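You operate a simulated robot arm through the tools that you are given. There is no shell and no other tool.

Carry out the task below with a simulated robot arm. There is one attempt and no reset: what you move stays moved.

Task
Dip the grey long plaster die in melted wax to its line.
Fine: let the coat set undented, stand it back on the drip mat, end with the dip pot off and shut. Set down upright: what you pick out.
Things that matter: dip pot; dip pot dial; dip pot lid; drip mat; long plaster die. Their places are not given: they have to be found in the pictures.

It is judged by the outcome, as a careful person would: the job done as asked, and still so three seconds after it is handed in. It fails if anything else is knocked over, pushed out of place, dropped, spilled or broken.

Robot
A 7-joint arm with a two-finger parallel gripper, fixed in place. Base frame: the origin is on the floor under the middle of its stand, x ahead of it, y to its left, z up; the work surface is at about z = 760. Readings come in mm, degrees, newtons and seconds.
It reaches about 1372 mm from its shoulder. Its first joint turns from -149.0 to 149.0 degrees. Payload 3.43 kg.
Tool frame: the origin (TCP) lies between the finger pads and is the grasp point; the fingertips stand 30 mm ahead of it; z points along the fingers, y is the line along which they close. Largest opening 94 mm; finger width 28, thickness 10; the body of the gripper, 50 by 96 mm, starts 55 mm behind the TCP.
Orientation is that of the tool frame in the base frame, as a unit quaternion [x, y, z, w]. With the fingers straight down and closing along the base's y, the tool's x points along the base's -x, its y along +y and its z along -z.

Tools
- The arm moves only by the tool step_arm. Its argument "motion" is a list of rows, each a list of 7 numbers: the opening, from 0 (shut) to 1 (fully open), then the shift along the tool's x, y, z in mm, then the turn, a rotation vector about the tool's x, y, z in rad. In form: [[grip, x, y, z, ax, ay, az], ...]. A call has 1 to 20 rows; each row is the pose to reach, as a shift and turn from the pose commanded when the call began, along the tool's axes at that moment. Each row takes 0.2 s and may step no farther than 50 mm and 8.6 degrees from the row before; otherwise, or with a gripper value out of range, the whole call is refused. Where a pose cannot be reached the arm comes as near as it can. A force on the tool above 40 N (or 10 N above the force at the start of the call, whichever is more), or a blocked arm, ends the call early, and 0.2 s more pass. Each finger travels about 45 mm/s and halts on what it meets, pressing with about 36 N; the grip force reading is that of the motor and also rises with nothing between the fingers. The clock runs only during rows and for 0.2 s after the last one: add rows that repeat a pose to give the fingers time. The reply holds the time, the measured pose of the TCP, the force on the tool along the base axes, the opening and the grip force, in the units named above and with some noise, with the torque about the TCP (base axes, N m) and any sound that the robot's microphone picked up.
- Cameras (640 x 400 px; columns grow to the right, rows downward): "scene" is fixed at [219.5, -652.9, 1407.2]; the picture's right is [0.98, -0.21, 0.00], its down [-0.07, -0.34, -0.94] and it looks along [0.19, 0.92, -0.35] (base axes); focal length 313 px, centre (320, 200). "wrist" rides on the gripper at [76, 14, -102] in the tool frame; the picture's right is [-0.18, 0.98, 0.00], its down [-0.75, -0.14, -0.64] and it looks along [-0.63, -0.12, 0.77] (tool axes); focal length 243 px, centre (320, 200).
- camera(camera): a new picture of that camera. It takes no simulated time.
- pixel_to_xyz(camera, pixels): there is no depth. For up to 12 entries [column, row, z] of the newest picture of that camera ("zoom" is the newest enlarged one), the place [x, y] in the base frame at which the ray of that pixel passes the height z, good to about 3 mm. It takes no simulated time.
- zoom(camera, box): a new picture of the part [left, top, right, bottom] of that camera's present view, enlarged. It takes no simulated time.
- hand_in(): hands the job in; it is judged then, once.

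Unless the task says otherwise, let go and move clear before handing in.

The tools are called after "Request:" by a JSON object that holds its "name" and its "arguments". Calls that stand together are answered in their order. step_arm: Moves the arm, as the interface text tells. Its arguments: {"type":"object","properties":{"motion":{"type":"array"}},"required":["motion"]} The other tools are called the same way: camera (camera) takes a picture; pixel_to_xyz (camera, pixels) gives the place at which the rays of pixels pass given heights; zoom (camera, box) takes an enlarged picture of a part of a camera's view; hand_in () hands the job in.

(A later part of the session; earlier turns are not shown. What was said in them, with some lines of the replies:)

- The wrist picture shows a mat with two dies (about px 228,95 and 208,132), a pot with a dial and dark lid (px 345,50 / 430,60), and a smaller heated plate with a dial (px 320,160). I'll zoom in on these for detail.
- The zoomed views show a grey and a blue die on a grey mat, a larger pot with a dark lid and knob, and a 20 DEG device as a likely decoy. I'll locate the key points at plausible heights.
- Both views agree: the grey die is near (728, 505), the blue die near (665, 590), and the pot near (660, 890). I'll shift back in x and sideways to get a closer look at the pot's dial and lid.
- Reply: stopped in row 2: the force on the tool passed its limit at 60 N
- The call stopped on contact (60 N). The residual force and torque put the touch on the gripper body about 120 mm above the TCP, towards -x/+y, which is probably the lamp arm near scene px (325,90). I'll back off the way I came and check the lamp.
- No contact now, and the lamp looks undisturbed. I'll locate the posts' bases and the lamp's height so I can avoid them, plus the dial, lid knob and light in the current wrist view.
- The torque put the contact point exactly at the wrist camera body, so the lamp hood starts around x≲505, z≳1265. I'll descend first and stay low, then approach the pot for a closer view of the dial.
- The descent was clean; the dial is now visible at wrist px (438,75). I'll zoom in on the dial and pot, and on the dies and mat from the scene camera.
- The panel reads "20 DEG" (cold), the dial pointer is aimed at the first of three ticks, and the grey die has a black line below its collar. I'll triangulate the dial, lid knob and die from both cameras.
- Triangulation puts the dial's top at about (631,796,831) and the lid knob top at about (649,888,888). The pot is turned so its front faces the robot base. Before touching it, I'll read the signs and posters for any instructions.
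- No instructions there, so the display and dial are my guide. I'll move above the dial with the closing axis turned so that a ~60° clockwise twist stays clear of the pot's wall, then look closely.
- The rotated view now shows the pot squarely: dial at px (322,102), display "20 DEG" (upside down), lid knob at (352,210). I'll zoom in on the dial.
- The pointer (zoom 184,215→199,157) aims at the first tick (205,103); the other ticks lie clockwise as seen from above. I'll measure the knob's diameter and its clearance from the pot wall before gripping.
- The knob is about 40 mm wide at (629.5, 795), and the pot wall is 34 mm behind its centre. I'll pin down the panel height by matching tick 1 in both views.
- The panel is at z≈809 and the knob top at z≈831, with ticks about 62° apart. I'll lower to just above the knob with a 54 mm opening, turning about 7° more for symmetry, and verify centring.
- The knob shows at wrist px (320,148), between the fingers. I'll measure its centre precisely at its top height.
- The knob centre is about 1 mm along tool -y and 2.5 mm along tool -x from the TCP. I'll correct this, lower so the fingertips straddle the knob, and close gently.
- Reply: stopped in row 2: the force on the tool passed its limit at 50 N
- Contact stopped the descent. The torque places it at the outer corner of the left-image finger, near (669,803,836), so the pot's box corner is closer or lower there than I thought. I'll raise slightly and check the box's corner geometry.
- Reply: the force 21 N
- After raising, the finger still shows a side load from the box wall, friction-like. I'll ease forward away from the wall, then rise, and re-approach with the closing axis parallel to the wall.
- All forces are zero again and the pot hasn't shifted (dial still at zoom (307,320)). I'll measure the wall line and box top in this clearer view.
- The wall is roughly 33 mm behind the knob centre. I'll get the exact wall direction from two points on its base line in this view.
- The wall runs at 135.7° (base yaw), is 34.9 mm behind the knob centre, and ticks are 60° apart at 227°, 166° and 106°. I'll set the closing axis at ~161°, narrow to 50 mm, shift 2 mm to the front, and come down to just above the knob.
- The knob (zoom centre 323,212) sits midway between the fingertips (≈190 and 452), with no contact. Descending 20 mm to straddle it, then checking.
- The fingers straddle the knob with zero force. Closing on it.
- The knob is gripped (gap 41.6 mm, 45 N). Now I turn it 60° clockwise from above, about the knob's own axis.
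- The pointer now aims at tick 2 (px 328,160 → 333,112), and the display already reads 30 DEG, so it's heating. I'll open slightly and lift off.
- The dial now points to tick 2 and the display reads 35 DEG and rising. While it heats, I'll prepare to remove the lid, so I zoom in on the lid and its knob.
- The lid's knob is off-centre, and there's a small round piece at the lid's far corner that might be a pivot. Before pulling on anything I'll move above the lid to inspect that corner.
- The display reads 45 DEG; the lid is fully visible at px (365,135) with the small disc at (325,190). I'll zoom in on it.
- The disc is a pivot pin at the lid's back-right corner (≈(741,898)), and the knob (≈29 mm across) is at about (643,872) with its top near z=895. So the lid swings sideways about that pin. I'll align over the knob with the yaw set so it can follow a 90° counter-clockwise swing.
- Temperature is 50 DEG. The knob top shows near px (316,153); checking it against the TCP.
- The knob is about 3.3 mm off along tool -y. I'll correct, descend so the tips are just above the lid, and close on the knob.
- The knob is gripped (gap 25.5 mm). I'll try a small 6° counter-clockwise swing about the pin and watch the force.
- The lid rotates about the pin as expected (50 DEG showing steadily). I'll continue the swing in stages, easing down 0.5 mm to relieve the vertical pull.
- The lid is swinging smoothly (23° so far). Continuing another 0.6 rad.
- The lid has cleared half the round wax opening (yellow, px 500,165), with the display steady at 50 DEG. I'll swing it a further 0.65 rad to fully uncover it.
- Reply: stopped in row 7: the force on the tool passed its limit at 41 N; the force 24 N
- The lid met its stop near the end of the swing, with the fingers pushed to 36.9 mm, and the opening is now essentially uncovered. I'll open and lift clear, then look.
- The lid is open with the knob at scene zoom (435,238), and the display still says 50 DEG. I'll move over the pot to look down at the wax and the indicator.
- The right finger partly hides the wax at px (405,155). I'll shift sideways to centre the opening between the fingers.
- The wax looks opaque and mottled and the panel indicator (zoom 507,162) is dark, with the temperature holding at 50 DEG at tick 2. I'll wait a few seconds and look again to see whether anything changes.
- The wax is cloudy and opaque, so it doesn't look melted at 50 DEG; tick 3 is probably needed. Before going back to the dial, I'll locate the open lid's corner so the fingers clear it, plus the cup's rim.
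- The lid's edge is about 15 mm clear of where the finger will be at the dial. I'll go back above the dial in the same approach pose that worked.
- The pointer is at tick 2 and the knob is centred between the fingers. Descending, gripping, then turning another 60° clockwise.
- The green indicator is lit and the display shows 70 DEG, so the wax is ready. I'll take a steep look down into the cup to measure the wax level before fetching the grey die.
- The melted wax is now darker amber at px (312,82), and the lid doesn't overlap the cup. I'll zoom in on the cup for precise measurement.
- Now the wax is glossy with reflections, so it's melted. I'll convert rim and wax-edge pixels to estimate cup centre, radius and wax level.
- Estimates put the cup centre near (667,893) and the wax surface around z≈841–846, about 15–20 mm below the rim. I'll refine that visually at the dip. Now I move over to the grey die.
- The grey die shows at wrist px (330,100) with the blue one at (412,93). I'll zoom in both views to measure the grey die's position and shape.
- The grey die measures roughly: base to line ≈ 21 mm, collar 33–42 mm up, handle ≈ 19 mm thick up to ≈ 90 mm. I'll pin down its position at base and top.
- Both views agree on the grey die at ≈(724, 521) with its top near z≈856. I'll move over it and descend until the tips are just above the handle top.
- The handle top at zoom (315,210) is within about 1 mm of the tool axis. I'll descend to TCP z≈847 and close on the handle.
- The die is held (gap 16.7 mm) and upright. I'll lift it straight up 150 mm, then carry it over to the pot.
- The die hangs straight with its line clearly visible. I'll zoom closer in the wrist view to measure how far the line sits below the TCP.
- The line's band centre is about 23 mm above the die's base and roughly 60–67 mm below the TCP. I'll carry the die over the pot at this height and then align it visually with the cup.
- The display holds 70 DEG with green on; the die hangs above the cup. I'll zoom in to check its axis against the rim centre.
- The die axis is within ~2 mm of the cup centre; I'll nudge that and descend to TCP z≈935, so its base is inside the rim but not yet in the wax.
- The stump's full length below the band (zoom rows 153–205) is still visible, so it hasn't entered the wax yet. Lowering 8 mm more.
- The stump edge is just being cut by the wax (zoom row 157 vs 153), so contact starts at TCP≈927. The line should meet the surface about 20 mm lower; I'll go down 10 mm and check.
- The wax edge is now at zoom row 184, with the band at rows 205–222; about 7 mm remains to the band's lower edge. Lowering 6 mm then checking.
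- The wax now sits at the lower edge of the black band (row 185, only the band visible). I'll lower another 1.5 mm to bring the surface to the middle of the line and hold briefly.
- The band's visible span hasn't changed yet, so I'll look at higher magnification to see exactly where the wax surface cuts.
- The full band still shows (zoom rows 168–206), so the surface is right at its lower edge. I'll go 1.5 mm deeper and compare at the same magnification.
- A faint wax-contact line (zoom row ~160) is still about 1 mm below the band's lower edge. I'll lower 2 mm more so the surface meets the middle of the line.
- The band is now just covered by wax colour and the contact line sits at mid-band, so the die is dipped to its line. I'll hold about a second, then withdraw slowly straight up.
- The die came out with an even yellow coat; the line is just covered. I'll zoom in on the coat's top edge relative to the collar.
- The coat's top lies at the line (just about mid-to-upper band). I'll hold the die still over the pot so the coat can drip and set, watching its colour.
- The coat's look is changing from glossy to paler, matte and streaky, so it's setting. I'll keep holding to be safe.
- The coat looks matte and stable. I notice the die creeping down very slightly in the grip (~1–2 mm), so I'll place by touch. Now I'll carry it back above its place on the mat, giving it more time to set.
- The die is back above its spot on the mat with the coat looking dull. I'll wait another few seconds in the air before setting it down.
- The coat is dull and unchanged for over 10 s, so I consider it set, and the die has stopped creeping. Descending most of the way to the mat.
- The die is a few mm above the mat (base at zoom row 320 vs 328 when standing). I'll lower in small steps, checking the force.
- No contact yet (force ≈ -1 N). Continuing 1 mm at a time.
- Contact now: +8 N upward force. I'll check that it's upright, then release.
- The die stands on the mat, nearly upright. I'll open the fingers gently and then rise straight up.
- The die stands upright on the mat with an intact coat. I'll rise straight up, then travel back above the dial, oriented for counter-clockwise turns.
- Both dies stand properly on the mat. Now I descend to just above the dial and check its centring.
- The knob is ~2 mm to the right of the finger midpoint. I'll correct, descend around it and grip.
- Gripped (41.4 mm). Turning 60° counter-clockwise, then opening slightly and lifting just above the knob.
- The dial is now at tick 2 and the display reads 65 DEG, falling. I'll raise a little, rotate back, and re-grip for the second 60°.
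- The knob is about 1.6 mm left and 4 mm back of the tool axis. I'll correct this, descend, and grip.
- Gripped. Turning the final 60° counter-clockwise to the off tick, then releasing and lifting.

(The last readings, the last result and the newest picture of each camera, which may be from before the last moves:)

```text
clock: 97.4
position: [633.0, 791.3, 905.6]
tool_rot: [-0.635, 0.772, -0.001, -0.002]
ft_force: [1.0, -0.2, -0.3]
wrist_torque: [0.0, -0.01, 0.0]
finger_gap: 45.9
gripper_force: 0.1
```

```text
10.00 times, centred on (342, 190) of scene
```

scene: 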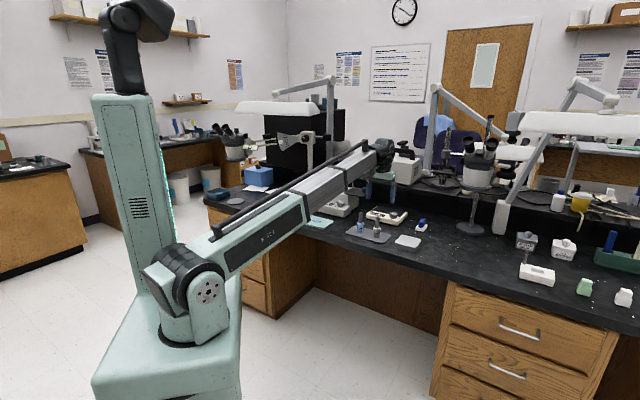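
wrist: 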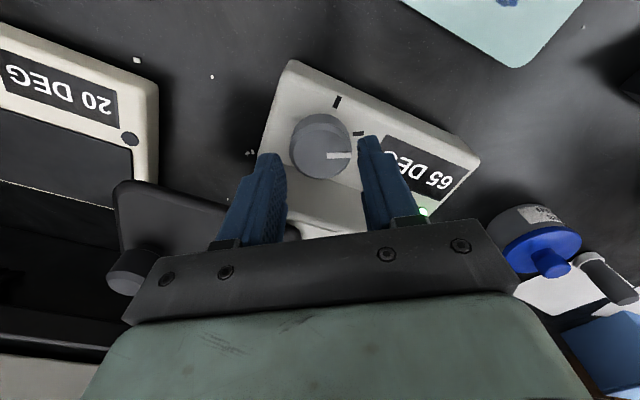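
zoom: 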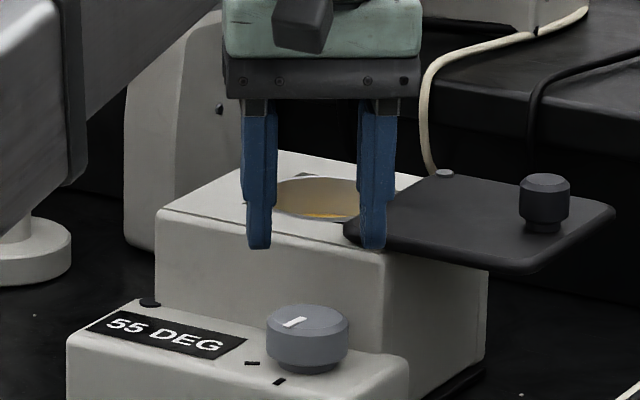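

The green light is off and the display falls (55 DEG), with the pointer back at the first tick. Next I go to the open lid's knob to swing it shut.

Request:
{"name": "step_arm", "arguments": {"motion": [[0.5, 0, 0, -25, 0, 0, 0], [0.5, -6, -20, -40, 0, 0, 0], [0.5, -14, -48, -40, 0, 0, 0], [0.5, -22, -76, -40, 0, 0, -0.02], [0.5, -30, -103, -40, 0, 0, -0.04], [0.5, -36.4, -120.6, -40, 0, 0, -0.05], [0.5, -36.4, -120.6, -40, 0, 0, -0.05]]}}

Request:
{"name": "camera", "arguments": {"camera": "wrist"}}

Request:
{"name": "zoom", "arguments": {"camera": "wrist", "box": [220, 90, 420, 215]}}

```text
clock: 99.0
position: [759.7, 803.6, 949.0]
tool_rot: [-0.655, 0.756, -0.001, -0.002]
ft_force: [-0.7, -0.2, 0.2]
wrist_torque: [0.0, -0.02, -0.02]
finger_gap: 46.9
gripper_force: 0.0
```

```text
taken
```

wrist: 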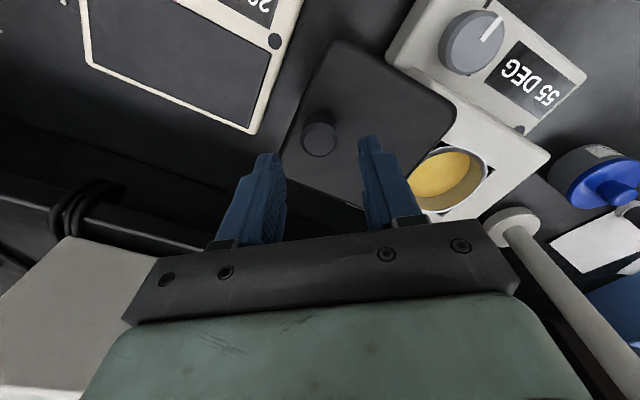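

```text
3.20 times, centred on (320, 152) of wrist
```

zoom: 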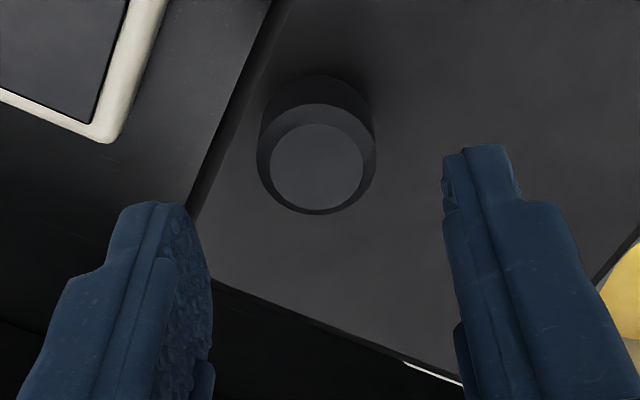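

The knob is centred within 1 mm below the tool. Descending and gripping it.

Request:
{"name": "step_arm", "arguments": {"motion": [[0.5, 0, -0.9, 12, 0, 0, 0], [0.5, 0, -0.9, 24, 0, 0, 0], [0.5, 0, -0.9, 36, 0, 0, 0], [0.5, 0, -0.9, 43, 0, 0, 0], [0.42, 0, -0.9, 43, 0, 0, 0], [0.35, 0, -0.9, 43, 0, 0, 0], [0.28, 0, -0.9, 43, 0, 0, 0], [0.24, 0, -0.9, 43, 0, 0, 0], [0.24, 0, -0.9, 43, 0, 0, 0]]}}

Request:
{"name": "camera", "arguments": {"camera": "wrist"}}

Request:
{"name": "zoom", "arguments": {"camera": "scene", "box": [310, 160, 390, 210]}}

```text
clock: 101.0
position: [758.6, 804.1, 903.8]
tool_rot: [-0.655, 0.756, -0.001, -0.001]
ft_force: [-5.6, 0.3, 8.4]
wrist_torque: [0.09, 0.12, 0.0]
finger_gap: 27.2
gripper_force: 3.7
```

```text
taken
```

wrist: 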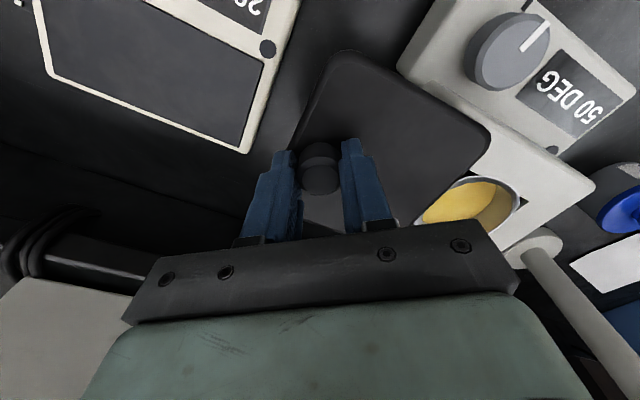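

```text
8.00 times, centred on (350, 185) of scene
```

zoom: 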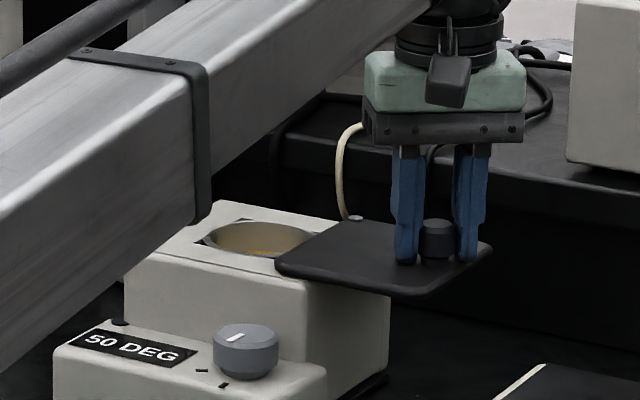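

The knob is in the grip with slight downward contact. Fitting my earlier swing readings puts the pivot at ≈(735,894) and the open angle at 90°. I'll relieve 1 mm upward and swing the lid back clockwise in stages.

Request:
{"name": "step_arm", "arguments": {"motion": [[0.22, 0, 0, -1, 0, 0, 0], [0.22, 1.7, 4.4, -1, 0, 0, 0.05], [0.22, 3.22, 8.82, -1, 0, 0, 0.1], [0.22, 5.55, 17.94, -1, 0, 0, 0.2], [0.22, 6.95, 27.23, -1, 0, 0, 0.3]]}}

Request:
{"name": "zoom", "arguments": {"camera": "scene", "box": [310, 160, 390, 210]}}

```text
clock: 102.2
position: [732.1, 799.5, 904.5]
tool_rot: [-0.534, 0.845, -0.002, -0.001]
ft_force: [-2.4, -5.1, 7.5]
wrist_torque: [1.21, 0.54, 0.25]
finger_gap: 25.7
gripper_force: 45.2
```

```text
8.00 times, centred on (350, 185) of scene
```

zoom: 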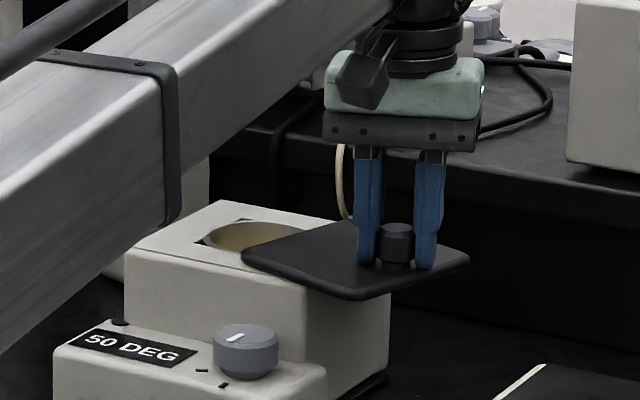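

The lid follows with small forces. Continuing the swing another 0.8 rad.

Request:
{"name": "step_arm", "arguments": {"motion": [[0.22, 3.22, 8.82, 0, 0, 0, 0.1], [0.22, 5.55, 17.94, 0, 0, 0, 0.2], [0.22, 6.95, 27.23, 0, 0, 0, 0.3], [0.22, 7.42, 36.61, 0, 0, 0, 0.4], [0.22, 6.95, 46.0, 0, 0, 0, 0.5], [0.22, 5.53, 55.28, 0, 0, 0, 0.6], [0.22, 3.21, 64.4, 0, 0, 0, 0.7], [0.22, 0, 73.23, 0, 0, 0, 0.8]]}}

Request:
{"name": "zoom", "arguments": {"camera": "scene", "box": [310, 160, 390, 210]}}

Request:
{"name": "camera", "arguments": {"camera": "wrist"}}

```text
clock: 104.0
position: [663.3, 833.1, 904.1]
tool_rot: [-0.163, 0.987, -0.002, -0.001]
ft_force: [-13.7, -5.8, 4.7]
wrist_torque: [0.06, 1.29, 0.48]
finger_gap: 25.4
gripper_force: 45.5
```

```text
8.00 times, centred on (350, 185) of scene
```

zoom: 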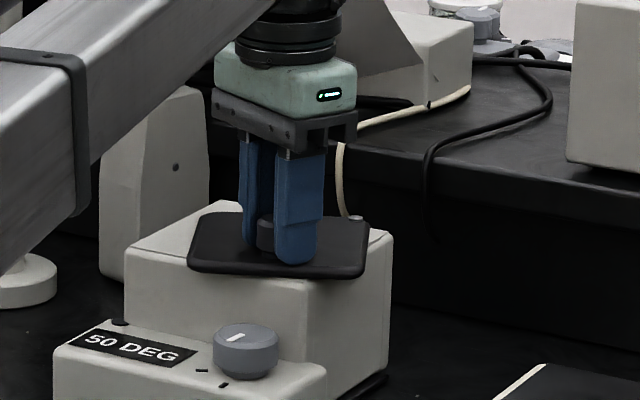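

```text
taken
```

wrist: 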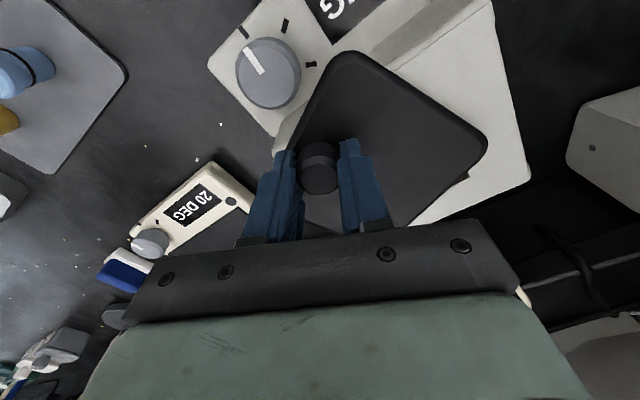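

About 0.47 rad remains. I'll finish the swing, easing ~1 mm outward to relieve the radial load.

Request:
{"name": "step_arm", "arguments": {"motion": [[0.22, 4.1, 8.4, 0, 0, 0, 0.1], [0.22, 6.4, 17.5, 0, 0, 0, 0.2], [0.22, 7.8, 26.8, 0, 0, 0, 0.3], [0.22, 8.3, 36.2, 0, 0, 0, 0.4], [0.22, 8.2, 40.9, 0, 0, 0, 0.45], [0.22, 8.1, 42.8, 0, 0, 0, 0.47]]}}

Request:
{"name": "zoom", "arguments": {"camera": "scene", "box": [310, 170, 374, 210]}}

Request:
{"name": "camera", "arguments": {"camera": "wrist"}}

```text
clock: 105.4
position: [646.0, 869.7, 904.6]
tool_rot: [0.072, 0.997, -0.004, 0.0]
ft_force: [-11.7, -13.7, -11.1]
wrist_torque: [1.12, 0.84, 0.46]
finger_gap: 25.7
gripper_force: 44.8
```

```text
10.00 times, centred on (342, 190) of scene
```

zoom: 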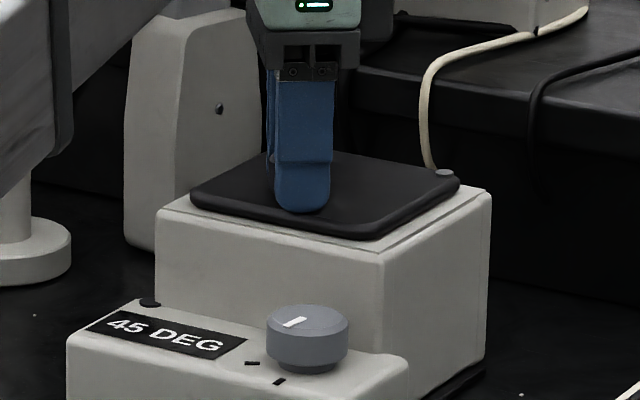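

```text
taken
```

wrist: 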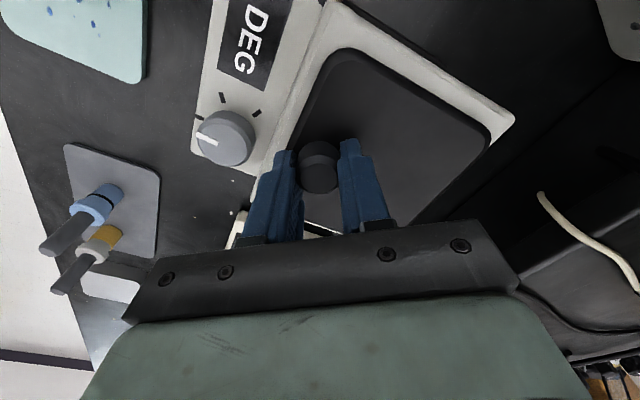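

The lid is essentially back over the pot and the display has dropped to 45 DEG, confirming the heater is off. I'll nudge the lid ~1.5° further to make sure it's seated at its closed stop.

Request:
{"name": "step_arm", "arguments": {"motion": [[0.22, 0.5, 1.3, 0, 0, 0, 0.015], [0.22, 1.06, 2.62, 0, 0, 0, 0.03]]}}

Request:
{"name": "zoom", "arguments": {"camera": "scene", "box": [310, 170, 374, 210]}}

```text
clock: 106.0
position: [646.2, 868.7, 905.0]
tool_rot: [0.088, 0.996, -0.005, 0.0]
ft_force: [-2.4, -37.6, -12.1]
wrist_torque: [0.99, 0.08, 0.54]
finger_gap: 25.8
gripper_force: 45.1
```

```text
10.00 times, centred on (342, 190) of scene
```

zoom: 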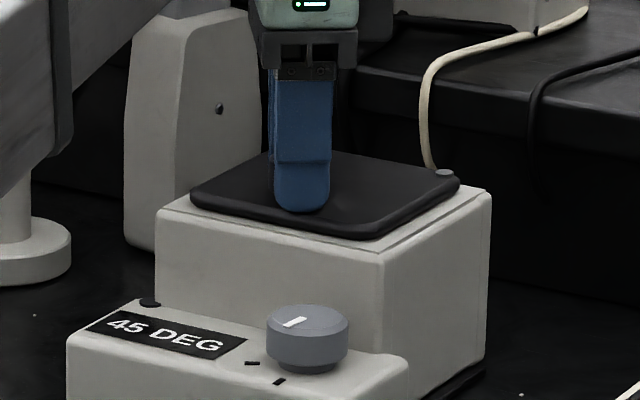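

The force rose to 37 N, so the lid is firmly against its closed stop. I'll relax that push, open the fingers and lift away.

Request:
{"name": "step_arm", "arguments": {"motion": [[0.22, -0.9, -2.3, 0, 0, 0, -0.026], [0.3, -0.9, -2.3, 0, 0, 0, -0.026], [0.4, -0.9, -2.3, 0, 0, 0, -0.026], [0.5, -0.9, -2.3, 0, 0, 0, -0.026], [0.5, -0.9, -2.3, 0, 0, 0, -0.026], [0.5, -0.9, -2.3, -15, 0, 0, -0.026], [0.5, -0.9, -2.3, -40, 0, 0, -0.026], [0.5, -0.9, -2.3, -70, 0, 0, -0.026]]}}

Request:
{"name": "camera", "arguments": {"camera": "wrist"}}

Request:
{"name": "zoom", "arguments": {"camera": "scene", "box": [310, 170, 374, 210]}}

```text
clock: 107.8
position: [643.4, 871.7, 974.7]
tool_rot: [0.074, 0.997, -0.002, 0.0]
ft_force: [0.9, -1.1, -0.4]
wrist_torque: [-0.02, 0.0, 0.01]
finger_gap: 47.0
gripper_force: 0.2
```

```text
taken
```

wrist: 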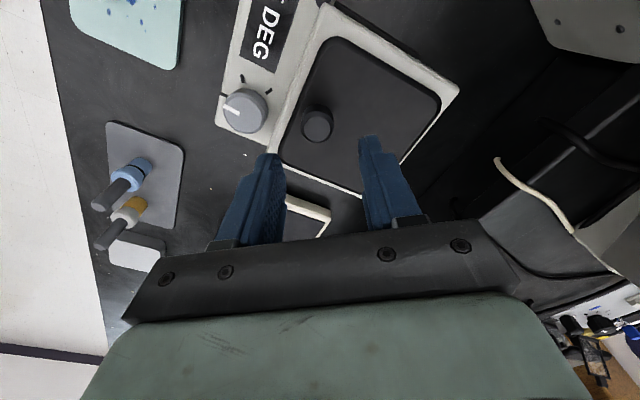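

```text
10.00 times, centred on (342, 190) of scene
```

zoom: 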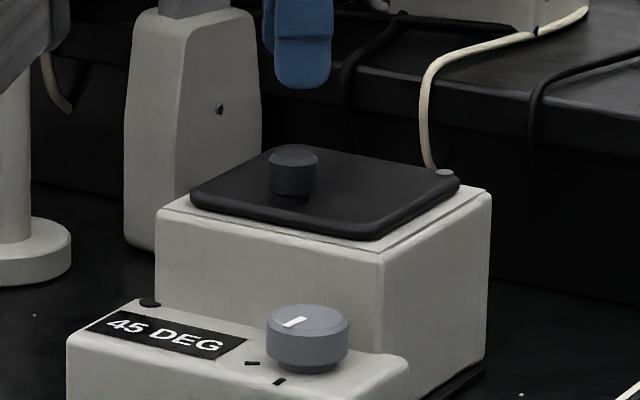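

The lid sits closed exactly as at the start. I'll check the dial pointer against the off tick, and inspect the dies once more.

Request:
{"name": "zoom", "arguments": {"camera": "wrist", "box": [200, 60, 296, 140]}}

Request:
{"name": "zoom", "arguments": {"camera": "scene", "box": [345, 205, 409, 245]}}

Request:
{"name": "pixel_to_xyz", "arguments": {"camera": "wrist", "pixels": [[244.5, 110.5, 831], [226, 107.5, 831], [224, 97, 809], [242.5, 77.5, 809], [263, 82.5, 809]]}}

```text
5.00 times, centred on (248, 100) of wrist
```

zoom: 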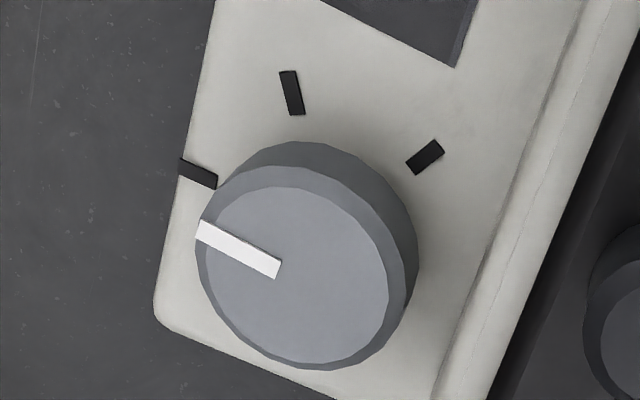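

```text
10.00 times, centred on (377, 225) of scene
```

zoom: 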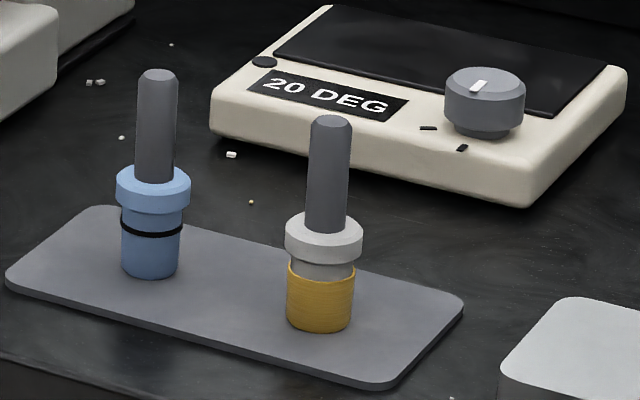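

```text
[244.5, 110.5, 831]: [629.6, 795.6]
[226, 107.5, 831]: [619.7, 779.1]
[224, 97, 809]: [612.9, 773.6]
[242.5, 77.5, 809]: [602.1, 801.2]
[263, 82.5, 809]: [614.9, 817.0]
```

The pointer is parallel to the off tick within about 1°, the lid is shut, and the coated grey die stands upright beside the untouched blue one. I'll retreat to a clear pose and take a last look.

Request:
{"name": "step_arm", "arguments": {"motion": [[0.5, -3, -35, -15, 0, 0, 0], [0.5, -6, -72, -30, 0, 0, 0], [0.5, -10, -108, -45, 0, 0, 0], [0.5, -13, -145, -60, 0, 0, 0], [0.5, -16.7, -179, -75, 0, 0, 0], [0.5, -16.7, -179, -75, 0, 0, 0]]}}

Request:
{"name": "camera", "arguments": {"camera": "scene"}}

Request:
{"name": "zoom", "arguments": {"camera": "scene", "box": [265, 160, 441, 270]}}

Request:
{"name": "camera", "arguments": {"camera": "wrist"}}

```text
clock: 109.2
position: [634.2, 694.1, 1052.3]
tool_rot: [0.074, 0.997, -0.001, 0.0]
ft_force: [-1.1, -0.5, 0.4]
wrist_torque: [0.0, 0.0, 0.0]
finger_gap: 46.9
gripper_force: 0.1
```

```text
taken
```

scene: 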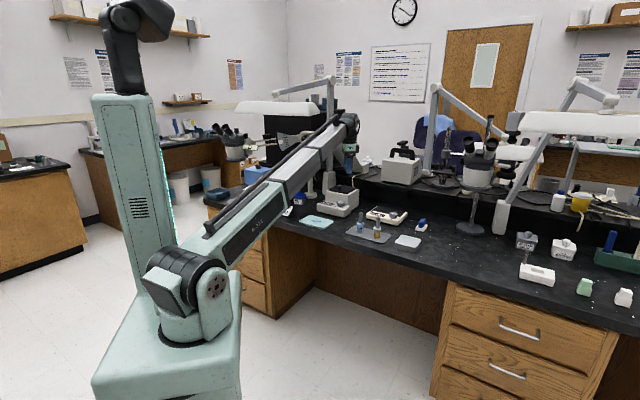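

```text
3.64 times, centred on (353, 215) of scene
```

zoom: 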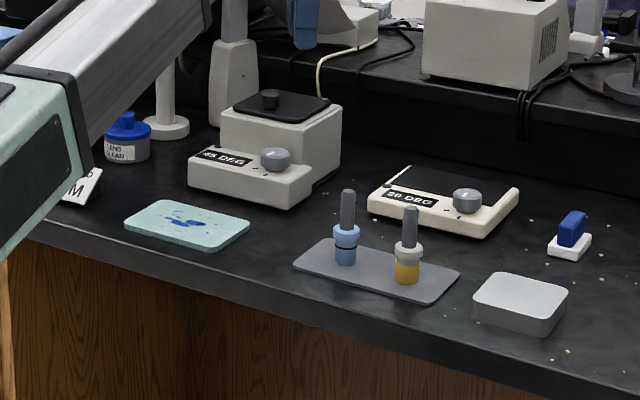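

```text
taken
```

wrist: 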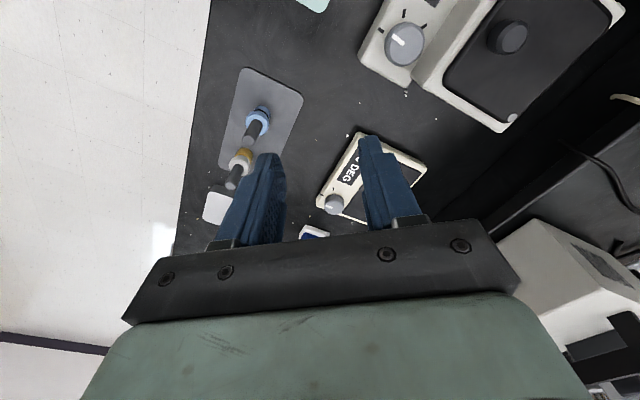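

Everything is in place: the pot is shut, its dial is at off and cooling, the coated grey die and the blue die stand upright on the mat, and the arm is clear with zero load. Handing in.

Request:
{"name": "hand_in", "arguments": {}}

```text
The job is handed in.
```

I dipped the grey long plaster die in the melted wax up to its line and stood it back upright on the drip mat. I've handed the job in but have no verdict yet.

- **Coat:** It came out even. I held it in the air for about 20 seconds, until it turned matte, before it touched the mat. I saw no dents.
- **Line:** The wax just covers the black line. I measured its top edge about 1 mm above the middle of the line.
- **Dip pot:** The dial is back on the off tick, the green light is out and the display was falling. The lid is swung closed against its stop.
- **Bumps along the way:** Early on, the wrist camera body touched what I took to be the lamp hood. Later a finger touched the pot housing on my first try at the dial. The lid also hit its open stop while I was swinging it. In the pictures, nothing had moved or been knocked over.

The wax did not melt at the first heat setting (50 DEG). I turned the dial to the second setting and dipped at 70 DEG, once the green light came on.
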